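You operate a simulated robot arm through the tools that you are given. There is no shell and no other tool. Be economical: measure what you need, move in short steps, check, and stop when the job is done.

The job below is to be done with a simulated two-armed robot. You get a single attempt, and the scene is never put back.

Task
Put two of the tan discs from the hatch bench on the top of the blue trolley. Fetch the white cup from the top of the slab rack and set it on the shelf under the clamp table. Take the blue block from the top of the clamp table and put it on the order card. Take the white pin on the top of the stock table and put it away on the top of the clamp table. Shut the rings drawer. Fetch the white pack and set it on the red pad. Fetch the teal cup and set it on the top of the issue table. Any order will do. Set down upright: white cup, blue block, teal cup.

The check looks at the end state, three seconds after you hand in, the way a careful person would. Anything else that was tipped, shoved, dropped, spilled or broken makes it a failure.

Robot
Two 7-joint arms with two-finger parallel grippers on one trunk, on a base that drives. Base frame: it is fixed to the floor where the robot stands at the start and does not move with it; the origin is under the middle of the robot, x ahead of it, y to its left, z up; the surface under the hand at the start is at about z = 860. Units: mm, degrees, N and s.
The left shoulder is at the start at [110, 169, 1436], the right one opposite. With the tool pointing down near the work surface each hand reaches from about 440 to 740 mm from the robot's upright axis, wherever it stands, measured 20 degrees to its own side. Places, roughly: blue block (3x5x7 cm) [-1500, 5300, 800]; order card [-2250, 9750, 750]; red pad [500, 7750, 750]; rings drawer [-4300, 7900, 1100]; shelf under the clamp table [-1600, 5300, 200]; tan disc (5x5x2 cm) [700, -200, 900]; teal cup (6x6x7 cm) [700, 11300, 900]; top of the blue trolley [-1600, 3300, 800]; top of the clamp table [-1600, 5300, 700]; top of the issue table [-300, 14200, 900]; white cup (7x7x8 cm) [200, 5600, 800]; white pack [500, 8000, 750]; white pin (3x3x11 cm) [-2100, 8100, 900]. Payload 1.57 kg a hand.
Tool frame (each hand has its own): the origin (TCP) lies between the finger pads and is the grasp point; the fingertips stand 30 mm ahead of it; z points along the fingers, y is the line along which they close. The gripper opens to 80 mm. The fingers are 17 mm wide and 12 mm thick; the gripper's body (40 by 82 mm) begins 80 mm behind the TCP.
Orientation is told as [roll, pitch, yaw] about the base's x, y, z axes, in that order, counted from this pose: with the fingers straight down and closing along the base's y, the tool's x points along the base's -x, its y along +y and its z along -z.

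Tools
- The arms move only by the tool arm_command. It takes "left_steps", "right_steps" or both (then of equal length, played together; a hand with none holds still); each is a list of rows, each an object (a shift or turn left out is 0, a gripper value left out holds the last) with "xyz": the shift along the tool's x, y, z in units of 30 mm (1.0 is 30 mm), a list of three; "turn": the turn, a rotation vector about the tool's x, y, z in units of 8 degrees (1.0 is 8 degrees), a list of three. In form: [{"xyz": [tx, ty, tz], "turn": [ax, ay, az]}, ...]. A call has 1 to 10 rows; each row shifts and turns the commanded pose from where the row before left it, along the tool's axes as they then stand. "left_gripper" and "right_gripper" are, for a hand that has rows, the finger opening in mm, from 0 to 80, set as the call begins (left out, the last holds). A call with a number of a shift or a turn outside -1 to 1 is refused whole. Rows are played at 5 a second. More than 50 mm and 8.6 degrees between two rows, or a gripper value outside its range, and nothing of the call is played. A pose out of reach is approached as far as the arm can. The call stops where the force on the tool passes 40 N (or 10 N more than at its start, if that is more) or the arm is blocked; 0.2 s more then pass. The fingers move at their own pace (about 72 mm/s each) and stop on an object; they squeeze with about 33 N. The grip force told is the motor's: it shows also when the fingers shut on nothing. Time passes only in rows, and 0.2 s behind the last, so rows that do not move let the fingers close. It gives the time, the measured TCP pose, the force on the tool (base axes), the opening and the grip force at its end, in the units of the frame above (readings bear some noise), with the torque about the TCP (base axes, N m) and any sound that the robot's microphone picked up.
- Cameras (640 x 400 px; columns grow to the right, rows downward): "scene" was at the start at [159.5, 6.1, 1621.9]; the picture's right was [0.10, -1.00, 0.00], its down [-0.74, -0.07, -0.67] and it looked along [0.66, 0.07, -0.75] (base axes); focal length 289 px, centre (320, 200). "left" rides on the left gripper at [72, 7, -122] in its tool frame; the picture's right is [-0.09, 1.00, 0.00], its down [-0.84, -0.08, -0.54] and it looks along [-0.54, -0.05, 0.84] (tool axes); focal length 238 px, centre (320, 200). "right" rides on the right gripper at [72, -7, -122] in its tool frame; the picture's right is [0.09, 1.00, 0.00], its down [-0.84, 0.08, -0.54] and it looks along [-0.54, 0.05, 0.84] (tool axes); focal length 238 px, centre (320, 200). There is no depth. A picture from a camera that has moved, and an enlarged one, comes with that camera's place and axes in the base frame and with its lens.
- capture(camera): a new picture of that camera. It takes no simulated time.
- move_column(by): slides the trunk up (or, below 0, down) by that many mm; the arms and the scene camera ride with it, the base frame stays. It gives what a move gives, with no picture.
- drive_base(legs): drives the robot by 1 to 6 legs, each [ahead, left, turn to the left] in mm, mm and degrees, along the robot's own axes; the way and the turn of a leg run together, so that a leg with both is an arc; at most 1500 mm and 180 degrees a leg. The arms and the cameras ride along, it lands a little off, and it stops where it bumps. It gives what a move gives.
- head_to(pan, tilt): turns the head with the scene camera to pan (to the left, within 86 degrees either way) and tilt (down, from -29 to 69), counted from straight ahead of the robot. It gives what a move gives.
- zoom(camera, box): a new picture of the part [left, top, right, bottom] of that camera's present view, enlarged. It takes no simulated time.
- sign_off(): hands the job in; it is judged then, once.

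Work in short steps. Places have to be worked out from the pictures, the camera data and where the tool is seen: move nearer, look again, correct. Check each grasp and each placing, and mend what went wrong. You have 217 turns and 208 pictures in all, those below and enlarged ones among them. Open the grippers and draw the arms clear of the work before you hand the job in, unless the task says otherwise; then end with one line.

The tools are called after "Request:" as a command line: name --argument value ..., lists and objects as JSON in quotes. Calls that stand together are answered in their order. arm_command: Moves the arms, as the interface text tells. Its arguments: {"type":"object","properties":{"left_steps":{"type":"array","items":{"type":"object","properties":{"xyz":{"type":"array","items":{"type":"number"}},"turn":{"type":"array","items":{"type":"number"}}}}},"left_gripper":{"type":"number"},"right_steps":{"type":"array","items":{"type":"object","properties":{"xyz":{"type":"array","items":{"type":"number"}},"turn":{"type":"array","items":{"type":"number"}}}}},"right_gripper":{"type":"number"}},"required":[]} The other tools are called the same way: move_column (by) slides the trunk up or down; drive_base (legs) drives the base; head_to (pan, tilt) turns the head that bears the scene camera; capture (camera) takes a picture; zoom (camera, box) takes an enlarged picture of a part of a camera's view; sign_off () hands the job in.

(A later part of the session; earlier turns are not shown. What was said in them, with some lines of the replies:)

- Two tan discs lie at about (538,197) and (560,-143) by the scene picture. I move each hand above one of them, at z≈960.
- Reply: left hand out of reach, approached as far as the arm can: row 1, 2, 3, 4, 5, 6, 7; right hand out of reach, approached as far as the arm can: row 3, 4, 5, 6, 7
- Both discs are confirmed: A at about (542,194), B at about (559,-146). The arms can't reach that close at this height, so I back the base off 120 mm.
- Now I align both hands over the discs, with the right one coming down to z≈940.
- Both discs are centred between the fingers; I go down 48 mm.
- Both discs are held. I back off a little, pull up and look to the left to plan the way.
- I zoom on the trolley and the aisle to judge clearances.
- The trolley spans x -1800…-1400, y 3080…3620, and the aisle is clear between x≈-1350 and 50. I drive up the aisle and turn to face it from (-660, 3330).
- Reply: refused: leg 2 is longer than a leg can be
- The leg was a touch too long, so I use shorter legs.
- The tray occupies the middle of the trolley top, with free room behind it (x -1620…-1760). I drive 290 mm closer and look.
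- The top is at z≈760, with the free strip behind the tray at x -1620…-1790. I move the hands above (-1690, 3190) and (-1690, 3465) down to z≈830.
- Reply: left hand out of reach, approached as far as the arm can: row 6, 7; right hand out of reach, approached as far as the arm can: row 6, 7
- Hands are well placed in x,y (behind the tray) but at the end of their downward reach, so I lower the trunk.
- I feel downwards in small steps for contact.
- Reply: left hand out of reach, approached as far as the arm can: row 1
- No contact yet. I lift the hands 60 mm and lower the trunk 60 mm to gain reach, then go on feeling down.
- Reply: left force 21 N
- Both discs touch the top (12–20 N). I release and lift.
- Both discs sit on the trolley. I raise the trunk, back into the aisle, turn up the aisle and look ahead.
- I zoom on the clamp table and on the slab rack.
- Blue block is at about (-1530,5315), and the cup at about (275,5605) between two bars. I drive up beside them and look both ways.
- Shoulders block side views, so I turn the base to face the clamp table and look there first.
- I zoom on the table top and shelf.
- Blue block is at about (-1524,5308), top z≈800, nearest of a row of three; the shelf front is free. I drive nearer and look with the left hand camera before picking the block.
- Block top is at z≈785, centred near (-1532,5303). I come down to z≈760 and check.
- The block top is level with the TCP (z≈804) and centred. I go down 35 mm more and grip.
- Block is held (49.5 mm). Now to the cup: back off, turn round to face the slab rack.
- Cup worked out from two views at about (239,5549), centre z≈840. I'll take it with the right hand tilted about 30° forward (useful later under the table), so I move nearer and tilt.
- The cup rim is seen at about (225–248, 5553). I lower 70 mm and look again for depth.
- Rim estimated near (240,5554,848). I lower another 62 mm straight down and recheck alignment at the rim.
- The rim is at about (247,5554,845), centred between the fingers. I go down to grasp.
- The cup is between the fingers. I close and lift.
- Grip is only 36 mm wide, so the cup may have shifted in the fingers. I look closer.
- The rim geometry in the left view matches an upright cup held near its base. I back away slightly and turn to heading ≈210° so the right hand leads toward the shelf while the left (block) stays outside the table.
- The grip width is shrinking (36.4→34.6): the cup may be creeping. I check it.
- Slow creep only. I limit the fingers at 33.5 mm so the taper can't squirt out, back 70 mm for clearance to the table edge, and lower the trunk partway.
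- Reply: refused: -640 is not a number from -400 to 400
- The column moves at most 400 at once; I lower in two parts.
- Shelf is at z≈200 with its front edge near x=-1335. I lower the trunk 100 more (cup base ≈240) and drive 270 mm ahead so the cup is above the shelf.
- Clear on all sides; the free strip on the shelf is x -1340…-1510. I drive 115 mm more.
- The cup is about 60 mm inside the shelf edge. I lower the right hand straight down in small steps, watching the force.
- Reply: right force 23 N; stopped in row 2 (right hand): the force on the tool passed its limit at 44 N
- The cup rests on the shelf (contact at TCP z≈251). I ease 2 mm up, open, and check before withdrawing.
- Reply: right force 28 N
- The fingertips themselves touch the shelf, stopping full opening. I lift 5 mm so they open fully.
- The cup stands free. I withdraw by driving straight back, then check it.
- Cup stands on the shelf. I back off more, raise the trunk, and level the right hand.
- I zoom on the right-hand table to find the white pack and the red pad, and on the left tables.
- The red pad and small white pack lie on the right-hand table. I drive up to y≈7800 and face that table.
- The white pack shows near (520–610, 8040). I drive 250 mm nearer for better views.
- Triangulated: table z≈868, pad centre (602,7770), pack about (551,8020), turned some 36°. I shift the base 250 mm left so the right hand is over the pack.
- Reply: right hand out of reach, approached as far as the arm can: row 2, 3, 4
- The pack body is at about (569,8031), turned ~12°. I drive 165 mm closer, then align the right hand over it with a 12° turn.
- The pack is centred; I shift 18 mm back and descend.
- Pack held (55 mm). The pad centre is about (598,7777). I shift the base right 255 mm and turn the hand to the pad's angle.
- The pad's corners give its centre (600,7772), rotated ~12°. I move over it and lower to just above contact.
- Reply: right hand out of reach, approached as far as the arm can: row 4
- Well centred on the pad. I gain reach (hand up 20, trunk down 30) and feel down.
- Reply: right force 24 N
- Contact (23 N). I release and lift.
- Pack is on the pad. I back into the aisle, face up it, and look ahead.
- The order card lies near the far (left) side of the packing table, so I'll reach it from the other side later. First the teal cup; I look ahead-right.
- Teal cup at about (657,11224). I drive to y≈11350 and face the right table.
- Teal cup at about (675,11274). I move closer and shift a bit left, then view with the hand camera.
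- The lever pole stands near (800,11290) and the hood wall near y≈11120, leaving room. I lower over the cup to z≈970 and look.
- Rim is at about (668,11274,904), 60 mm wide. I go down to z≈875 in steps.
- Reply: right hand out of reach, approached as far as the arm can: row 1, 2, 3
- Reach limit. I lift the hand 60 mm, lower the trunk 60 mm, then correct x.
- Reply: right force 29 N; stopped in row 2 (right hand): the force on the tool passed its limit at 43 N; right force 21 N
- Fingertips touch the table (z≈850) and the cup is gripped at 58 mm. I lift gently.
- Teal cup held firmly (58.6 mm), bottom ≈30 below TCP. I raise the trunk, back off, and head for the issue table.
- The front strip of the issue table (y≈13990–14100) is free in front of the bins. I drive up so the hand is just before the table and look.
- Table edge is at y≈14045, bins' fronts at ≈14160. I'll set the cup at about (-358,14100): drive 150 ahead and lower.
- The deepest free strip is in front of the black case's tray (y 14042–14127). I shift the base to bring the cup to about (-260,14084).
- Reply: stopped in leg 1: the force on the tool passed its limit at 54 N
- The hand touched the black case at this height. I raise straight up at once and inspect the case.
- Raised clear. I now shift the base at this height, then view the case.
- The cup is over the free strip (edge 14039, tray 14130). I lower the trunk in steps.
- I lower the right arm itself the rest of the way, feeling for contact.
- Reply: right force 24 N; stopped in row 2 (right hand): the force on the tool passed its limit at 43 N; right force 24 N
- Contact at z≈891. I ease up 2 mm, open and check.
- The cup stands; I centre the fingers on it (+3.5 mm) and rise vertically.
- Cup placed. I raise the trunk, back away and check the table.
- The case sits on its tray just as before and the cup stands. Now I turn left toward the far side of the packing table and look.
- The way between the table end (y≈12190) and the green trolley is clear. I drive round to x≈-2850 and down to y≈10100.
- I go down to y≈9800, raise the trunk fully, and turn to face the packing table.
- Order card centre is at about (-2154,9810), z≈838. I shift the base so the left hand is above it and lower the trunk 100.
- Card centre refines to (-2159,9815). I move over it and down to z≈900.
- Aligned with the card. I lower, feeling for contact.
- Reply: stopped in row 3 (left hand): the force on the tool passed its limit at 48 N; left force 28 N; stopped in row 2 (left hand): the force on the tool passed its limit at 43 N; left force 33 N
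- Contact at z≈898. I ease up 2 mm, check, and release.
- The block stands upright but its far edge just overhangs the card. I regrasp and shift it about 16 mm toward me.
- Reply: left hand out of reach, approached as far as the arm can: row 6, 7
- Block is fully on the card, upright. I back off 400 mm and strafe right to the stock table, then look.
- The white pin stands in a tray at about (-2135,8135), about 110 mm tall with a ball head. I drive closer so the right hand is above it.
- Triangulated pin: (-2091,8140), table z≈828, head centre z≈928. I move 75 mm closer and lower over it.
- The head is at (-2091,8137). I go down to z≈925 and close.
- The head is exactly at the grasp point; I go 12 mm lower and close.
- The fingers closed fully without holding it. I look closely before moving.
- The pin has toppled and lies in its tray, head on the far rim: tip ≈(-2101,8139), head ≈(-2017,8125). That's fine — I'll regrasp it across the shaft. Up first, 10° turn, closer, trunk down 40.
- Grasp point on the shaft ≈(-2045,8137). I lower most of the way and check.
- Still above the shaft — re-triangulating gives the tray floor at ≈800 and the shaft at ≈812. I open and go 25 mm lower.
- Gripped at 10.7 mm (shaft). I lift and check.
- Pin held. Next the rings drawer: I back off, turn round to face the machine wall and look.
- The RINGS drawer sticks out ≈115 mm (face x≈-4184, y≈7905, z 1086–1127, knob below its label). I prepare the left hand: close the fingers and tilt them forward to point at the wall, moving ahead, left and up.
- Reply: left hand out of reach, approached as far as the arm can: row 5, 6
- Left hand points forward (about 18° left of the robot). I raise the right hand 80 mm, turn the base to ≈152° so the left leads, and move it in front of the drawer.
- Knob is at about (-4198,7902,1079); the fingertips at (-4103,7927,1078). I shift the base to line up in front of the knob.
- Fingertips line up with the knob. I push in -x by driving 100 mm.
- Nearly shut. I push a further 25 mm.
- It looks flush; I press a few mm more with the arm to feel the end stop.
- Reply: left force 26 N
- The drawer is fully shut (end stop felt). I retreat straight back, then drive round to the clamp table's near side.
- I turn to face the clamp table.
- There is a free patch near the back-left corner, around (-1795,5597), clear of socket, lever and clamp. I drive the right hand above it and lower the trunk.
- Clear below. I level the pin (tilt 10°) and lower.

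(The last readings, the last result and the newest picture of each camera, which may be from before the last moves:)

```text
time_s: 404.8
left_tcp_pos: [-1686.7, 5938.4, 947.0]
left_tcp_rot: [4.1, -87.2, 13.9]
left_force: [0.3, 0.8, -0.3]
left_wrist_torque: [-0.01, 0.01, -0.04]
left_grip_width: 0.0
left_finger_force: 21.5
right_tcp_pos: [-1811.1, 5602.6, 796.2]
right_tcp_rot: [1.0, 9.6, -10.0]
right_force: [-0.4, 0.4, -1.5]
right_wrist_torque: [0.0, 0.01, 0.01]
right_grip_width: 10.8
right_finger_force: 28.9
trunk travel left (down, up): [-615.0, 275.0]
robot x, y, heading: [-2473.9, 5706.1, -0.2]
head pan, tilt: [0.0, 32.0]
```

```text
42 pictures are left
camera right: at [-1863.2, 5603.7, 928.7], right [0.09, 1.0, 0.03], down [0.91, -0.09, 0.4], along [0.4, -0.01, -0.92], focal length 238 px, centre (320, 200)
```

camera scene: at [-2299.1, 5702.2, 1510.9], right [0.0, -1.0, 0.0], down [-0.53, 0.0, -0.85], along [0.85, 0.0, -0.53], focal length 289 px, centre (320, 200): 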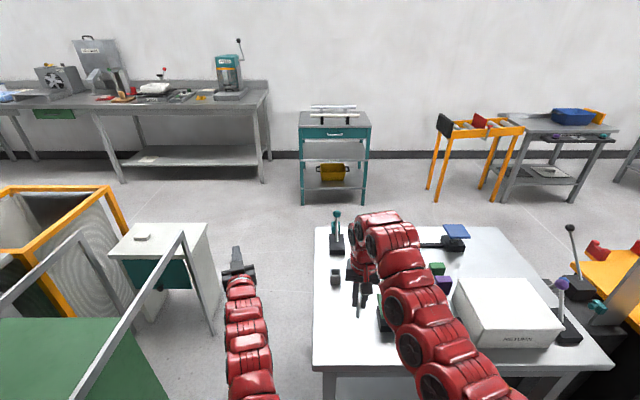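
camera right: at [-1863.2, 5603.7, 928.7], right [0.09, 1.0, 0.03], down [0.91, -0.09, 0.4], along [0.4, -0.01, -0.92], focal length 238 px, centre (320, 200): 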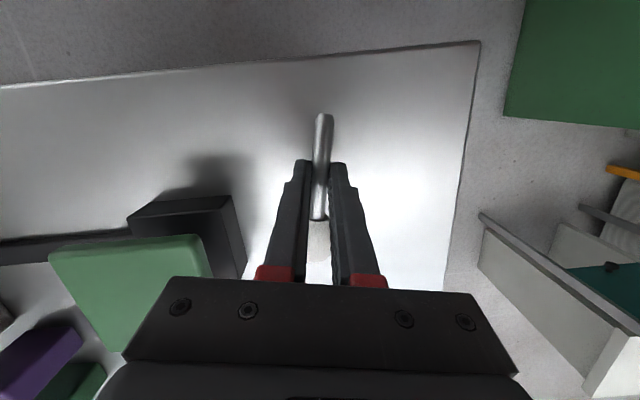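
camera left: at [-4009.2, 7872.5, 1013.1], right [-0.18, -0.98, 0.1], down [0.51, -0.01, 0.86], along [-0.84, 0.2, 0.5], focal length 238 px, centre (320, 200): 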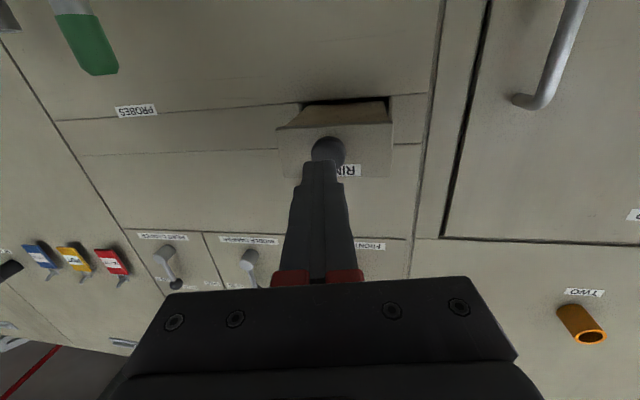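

Request:
arm_command --right_steps '[{"xyz": [0, 0, 0.3]}, {"xyz": [0, 0, 0.2]}, {"xyz": [0, 0, 0.15]}, {}]'

Request:
arm_command --right_steps '[{"xyz": [0, 0, 0.12]}, {"xyz": [0, 0, 0.12]}, {"xyz": [0, 0, 0.12]}, {}]'

```text
time_s: 405.8
left_tcp_pos: [-1687.2, 5937.2, 946.8]
left_tcp_rot: [4.0, -87.4, 14.1]
left_force: [0.7, 0.2, -0.4]
left_wrist_torque: [-0.02, -0.02, -0.01]
left_grip_width: 0.0
left_finger_force: 21.5
right_tcp_pos: [-1815.9, 5602.1, 776.6]
right_tcp_rot: [0.9, 9.6, -9.9]
right_force: [-0.2, -0.5, -0.8]
right_wrist_torque: [0.01, 0.03, -0.01]
right_grip_width: 10.7
right_finger_force: 28.3
trunk travel left (down, up): [-615.0, 275.0]
robot x, y, heading: [-2467.4, 5703.6, -0.1]
head pan, tilt: [0.0, 32.0]
```

```text
time_s: 406.8
left_tcp_pos: [-1689.4, 5937.4, 949.5]
left_tcp_rot: [3.0, -87.5, 15.0]
left_force: [0.3, 0.2, -1.1]
left_wrist_torque: [0.01, -0.01, -0.02]
left_grip_width: 0.0
left_finger_force: 21.4
right_tcp_pos: [-1817.7, 5604.0, 771.5]
right_tcp_rot: [0.9, 9.1, -10.1]
right_force: [12.1, -3.0, 36.7]
right_wrist_torque: [-0.45, -0.61, 0.2]
right_grip_width: 11.0
right_finger_force: 29.1
trunk travel left (down, up): [-615.0, 275.0]
robot x, y, heading: [-2469.3, 5706.3, -0.3]
head pan, tilt: [0.0, 32.0]
```

Contact. I ease up 2 mm and open.

Request:
arm_command --right_steps '[{"xyz": [0, 0, -0.2]}, {}]'

Request:
arm_command --right_steps '[{}, {}, {}]' --right_gripper 45

Request:
capture --camera "right"

```text
time_s: 407.4
left_tcp_pos: [-1687.1, 5938.3, 948.0]
left_tcp_rot: [4.0, -87.4, 14.0]
left_force: [-0.4, -0.6, 0.3]
left_wrist_torque: [-0.02, 0.04, -0.02]
left_grip_width: 0.2
left_finger_force: 21.3
right_tcp_pos: [-1818.9, 5605.7, 771.1]
right_tcp_rot: [1.0, 9.7, -10.0]
right_force: [-0.7, -1.2, 2.6]
right_wrist_torque: [-0.01, -0.07, -0.02]
right_grip_width: 10.8
right_finger_force: 29.1
trunk travel left (down, up): [-615.0, 275.0]
robot x, y, heading: [-2469.1, 5702.9, -0.4]
head pan, tilt: [0.0, 32.0]
```

```text
time_s: 408.2
left_tcp_pos: [-1685.9, 5937.7, 946.8]
left_tcp_rot: [3.9, -87.3, 14.1]
left_force: [0.4, 0.6, -0.8]
left_wrist_torque: [-0.01, -0.01, 0.02]
left_grip_width: 0.0
left_finger_force: 21.2
right_tcp_pos: [-1817.2, 5605.0, 771.5]
right_tcp_rot: [0.9, 9.5, -10.0]
right_force: [-0.6, 0.0, -0.1]
right_wrist_torque: [-0.01, 0.01, -0.01]
right_grip_width: 45.1
right_finger_force: 0.1
trunk travel left (down, up): [-615.0, 275.0]
robot x, y, heading: [-2468.5, 5705.5, -0.2]
head pan, tilt: [0.0, 32.0]
```

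```text
41 pictures are left
camera right: at [-1868.4, 5605.3, 905.6], right [0.09, 1.0, 0.03], down [0.91, -0.09, 0.4], along [0.4, -0.01, -0.92], focal length 238 px, centre (320, 200)
```

right: 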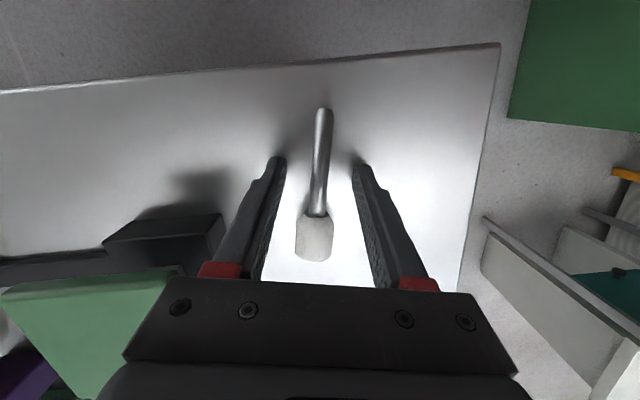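

The pin lies on the table. I lift away and check that it stays.

Request:
arm_command --right_steps '[{"xyz": [0, 0, -0.5]}, {"xyz": [0, 0, -0.8]}, {"xyz": [0, 0, -0.8]}, {"xyz": [0, 0, -0.8], "turn": [0, -0.6, 0]}, {"xyz": [0, 0, -0.8], "turn": [0, -0.6, 0]}, {"xyz": [0, 0, -0.8]}]'

Request:
move_column --by 200

Request:
capture --camera "right"

```text
time_s: 409.6
left_tcp_pos: [-1685.7, 5938.6, 947.0]
left_tcp_rot: [4.4, -87.3, 13.7]
left_force: [0.2, -0.6, 0.5]
left_wrist_torque: [0.0, 0.02, 0.0]
left_grip_width: 0.0
left_finger_force: 21.0
right_tcp_pos: [-1801.3, 5598.4, 905.6]
right_tcp_rot: [0.8, -0.1, -10.2]
right_force: [0.0, 0.0, 0.6]
right_wrist_torque: [0.01, -0.01, 0.02]
right_grip_width: 45.2
right_finger_force: 0.0
trunk travel left (down, up): [-615.0, 275.0]
robot x, y, heading: [-2467.2, 5707.2, -0.1]
head pan, tilt: [0.0, 32.0]
```

```text
time_s: 411.7
left_tcp_pos: [-1686.3, 5936.4, 1147.1]
left_tcp_rot: [4.1, -87.3, 14.0]
left_force: [0.8, -0.3, -0.8]
left_wrist_torque: [-0.01, -0.03, -0.01]
left_grip_width: 0.0
left_finger_force: 20.6
right_tcp_pos: [-1800.8, 5599.6, 1105.6]
right_tcp_rot: [1.0, -0.1, -10.3]
right_force: [-0.9, -0.3, 0.2]
right_wrist_torque: [-0.02, 0.03, 0.02]
right_grip_width: 45.1
right_finger_force: 0.0
trunk travel left (down, up): [-815.0, 75.0]
robot x, y, heading: [-2468.7, 5704.4, -0.1]
head pan, tilt: [0.0, 32.0]
```

```text
40 pictures are left
camera right: at [-1873.7, 5604.3, 1228.0], right [0.09, 1.0, 0.01], down [0.84, -0.08, 0.54], along [0.54, -0.03, -0.84], focal length 238 px, centre (320, 200)
```

right: 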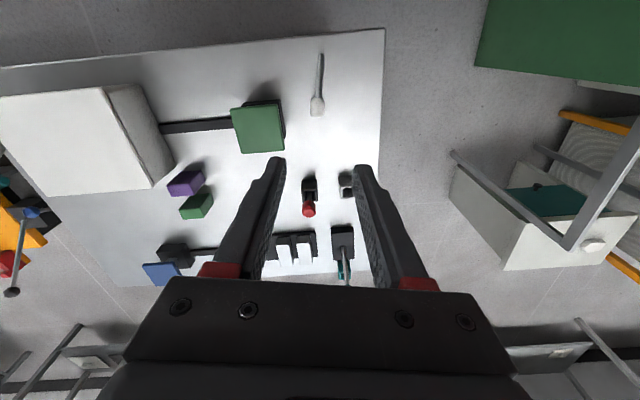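

Pin rests on the clamp table, other blocks untouched. I back off, open both grippers, and check the cup on the shelf.

Request:
drive_base --legs '[[-650, 0, 0]]'

Request:
arm_command --left_steps '[{}, {}, {}]' --right_steps '[{}, {}, {}]' --left_gripper 80 --right_gripper 80

Request:
move_column --by -400

Request:
head_to --pan -10 --tilt 30

Request:
capture --camera "scene"

```text
time_s: 415.3
left_tcp_pos: [-2332.1, 5941.4, 1147.4]
left_tcp_rot: [4.1, -87.3, 14.1]
left_force: [-0.6, 0.7, -0.3]
left_wrist_torque: [0.0, 0.03, -0.02]
left_grip_width: 0.1
left_finger_force: 20.9
right_tcp_pos: [-2445.5, 5603.3, 1104.9]
right_tcp_rot: [0.9, -0.1, -10.0]
right_force: [-0.3, -0.2, 0.1]
right_wrist_torque: [-0.01, 0.0, 0.0]
right_grip_width: 45.2
right_finger_force: 0.2
trunk travel left (down, up): [-815.0, 75.0]
robot x, y, heading: [-3117.8, 5704.9, -0.0]
head pan, tilt: [0.0, 32.0]
```

```text
time_s: 416.1
left_tcp_pos: [-2332.6, 5940.8, 1147.3]
left_tcp_rot: [4.0, -87.4, 14.2]
left_force: [0.4, -1.1, -0.7]
left_wrist_torque: [-0.03, 0.0, 0.0]
left_grip_width: 80.1
left_finger_force: 0.1
right_tcp_pos: [-2447.0, 5602.6, 1106.1]
right_tcp_rot: [0.8, -0.1, -10.0]
right_force: [-1.1, -0.7, 0.4]
right_wrist_torque: [0.02, 0.02, 0.02]
right_grip_width: 80.3
right_finger_force: 0.1
trunk travel left (down, up): [-815.0, 75.0]
robot x, y, heading: [-3115.8, 5705.9, 0.2]
head pan, tilt: [0.0, 32.0]
```

```text
time_s: 420.0
left_tcp_pos: [-2332.3, 5942.0, 746.6]
left_tcp_rot: [3.9, -87.3, 14.3]
left_force: [0.3, 0.0, -0.5]
left_wrist_torque: [0.02, 0.0, -0.01]
left_grip_width: 80.0
left_finger_force: 0.1
right_tcp_pos: [-2447.1, 5603.5, 705.2]
right_tcp_rot: [0.9, 0.0, -10.1]
right_force: [0.1, -0.7, 0.8]
right_wrist_torque: [0.01, -0.02, 0.0]
right_grip_width: 80.1
right_finger_force: 0.0
trunk travel left (down, up): [-415.0, 475.0]
robot x, y, heading: [-3115.6, 5707.0, -0.1]
head pan, tilt: [0.0, 32.0]
```

```text
time_s: 420.7
left_tcp_pos: [-2332.5, 5941.4, 747.4]
left_tcp_rot: [4.0, -87.4, 14.1]
left_force: [1.2, 0.0, 0.4]
left_wrist_torque: [0.0, -0.01, -0.01]
left_grip_width: 79.9
left_finger_force: 0.1
right_tcp_pos: [-2446.5, 5602.1, 706.0]
right_tcp_rot: [0.7, 0.0, -10.0]
right_force: [-0.9, 0.3, -0.4]
right_wrist_torque: [-0.02, -0.02, 0.01]
right_grip_width: 79.7
right_finger_force: 0.1
trunk travel left (down, up): [-415.0, 475.0]
robot x, y, heading: [-3117.4, 5703.0, 0.3]
head pan, tilt: [-10.0, 30.0]
```

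```text
39 pictures are left
camera scene: at [-2945.0, 5688.4, 1314.0], right [-0.17, -0.98, 0.0], down [-0.49, 0.09, -0.87], along [0.85, -0.15, -0.5], focal length 289 px, centre (320, 200)
```

scene: 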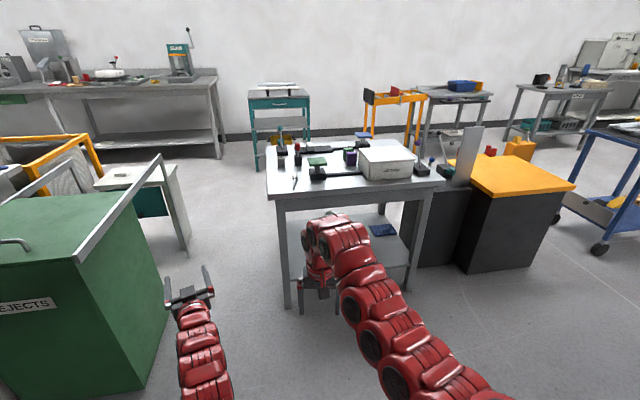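

Request:
drive_base --legs '[[0, -450, 0]]'

Request:
move_column --by -300

Request:
head_to --pan 4 --tilt 20

Request:
capture --camera "scene"

```text
time_s: 423.4
left_tcp_pos: [-2331.9, 5494.3, 746.5]
left_tcp_rot: [4.7, -87.2, 13.3]
left_force: [-0.2, -0.3, 0.6]
left_wrist_torque: [0.01, -0.02, -0.01]
left_grip_width: 80.0
left_finger_force: 0.1
right_tcp_pos: [-2448.7, 5155.8, 706.2]
right_tcp_rot: [0.8, -0.1, -10.3]
right_force: [0.8, -0.2, 0.5]
right_wrist_torque: [0.04, 0.01, -0.01]
right_grip_width: 80.0
right_finger_force: 0.0
trunk travel left (down, up): [-415.0, 475.0]
robot x, y, heading: [-3117.5, 5263.1, -0.5]
head pan, tilt: [-10.0, 30.0]
```

```text
time_s: 426.4
left_tcp_pos: [-2333.9, 5494.6, 447.5]
left_tcp_rot: [4.0, -87.3, 13.9]
left_force: [0.3, 0.8, -0.1]
left_wrist_torque: [-0.02, 0.0, -0.03]
left_grip_width: 80.2
left_finger_force: 0.1
right_tcp_pos: [-2448.7, 5157.3, 405.3]
right_tcp_rot: [0.9, -0.1, -10.2]
right_force: [0.0, -0.5, -0.4]
right_wrist_torque: [0.0, -0.03, 0.01]
right_grip_width: 80.1
right_finger_force: 0.1
trunk travel left (down, up): [-115.0, 775.0]
robot x, y, heading: [-3119.3, 5261.7, -0.4]
head pan, tilt: [-10.0, 30.0]
```

```text
time_s: 427.1
left_tcp_pos: [-2331.5, 5495.0, 447.5]
left_tcp_rot: [4.0, -87.3, 13.8]
left_force: [0.0, 0.2, 0.9]
left_wrist_torque: [-0.03, 0.0, -0.02]
left_grip_width: 79.9
left_finger_force: 0.2
right_tcp_pos: [-2449.2, 5156.0, 405.0]
right_tcp_rot: [0.8, -0.2, -10.3]
right_force: [-0.1, 0.2, 0.1]
right_wrist_torque: [0.01, -0.03, 0.02]
right_grip_width: 80.2
right_finger_force: 0.1
trunk travel left (down, up): [-115.0, 775.0]
robot x, y, heading: [-3118.5, 5260.8, -0.3]
head pan, tilt: [4.0, 20.0]
```

```text
38 pictures are left
camera scene: at [-2942.3, 5266.0, 1030.0], right [0.06, -1.0, 0.0], down [-0.34, -0.02, -0.94], along [0.94, 0.06, -0.34], focal length 289 px, centre (320, 200)
```

scene: 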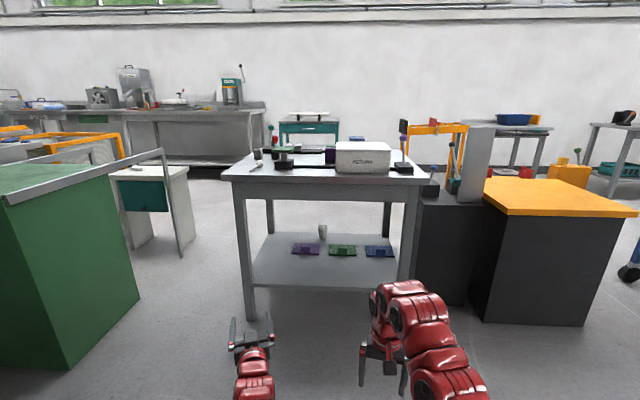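

The cup stands upright on the shelf, and every item has been checked in place. The grippers are open and both arms are clear, so I hand in.

Request:
sign_off

```text
The job is handed in.
```

I finished all seven jobs and handed the work in, but the check hasn't reported back. My hand bumped the black case on the issue table with about 54 N; it looked unmoved afterwards. The white pin toppled in its tray while I was picking it up, and it now lies on its side on the clamp table top.
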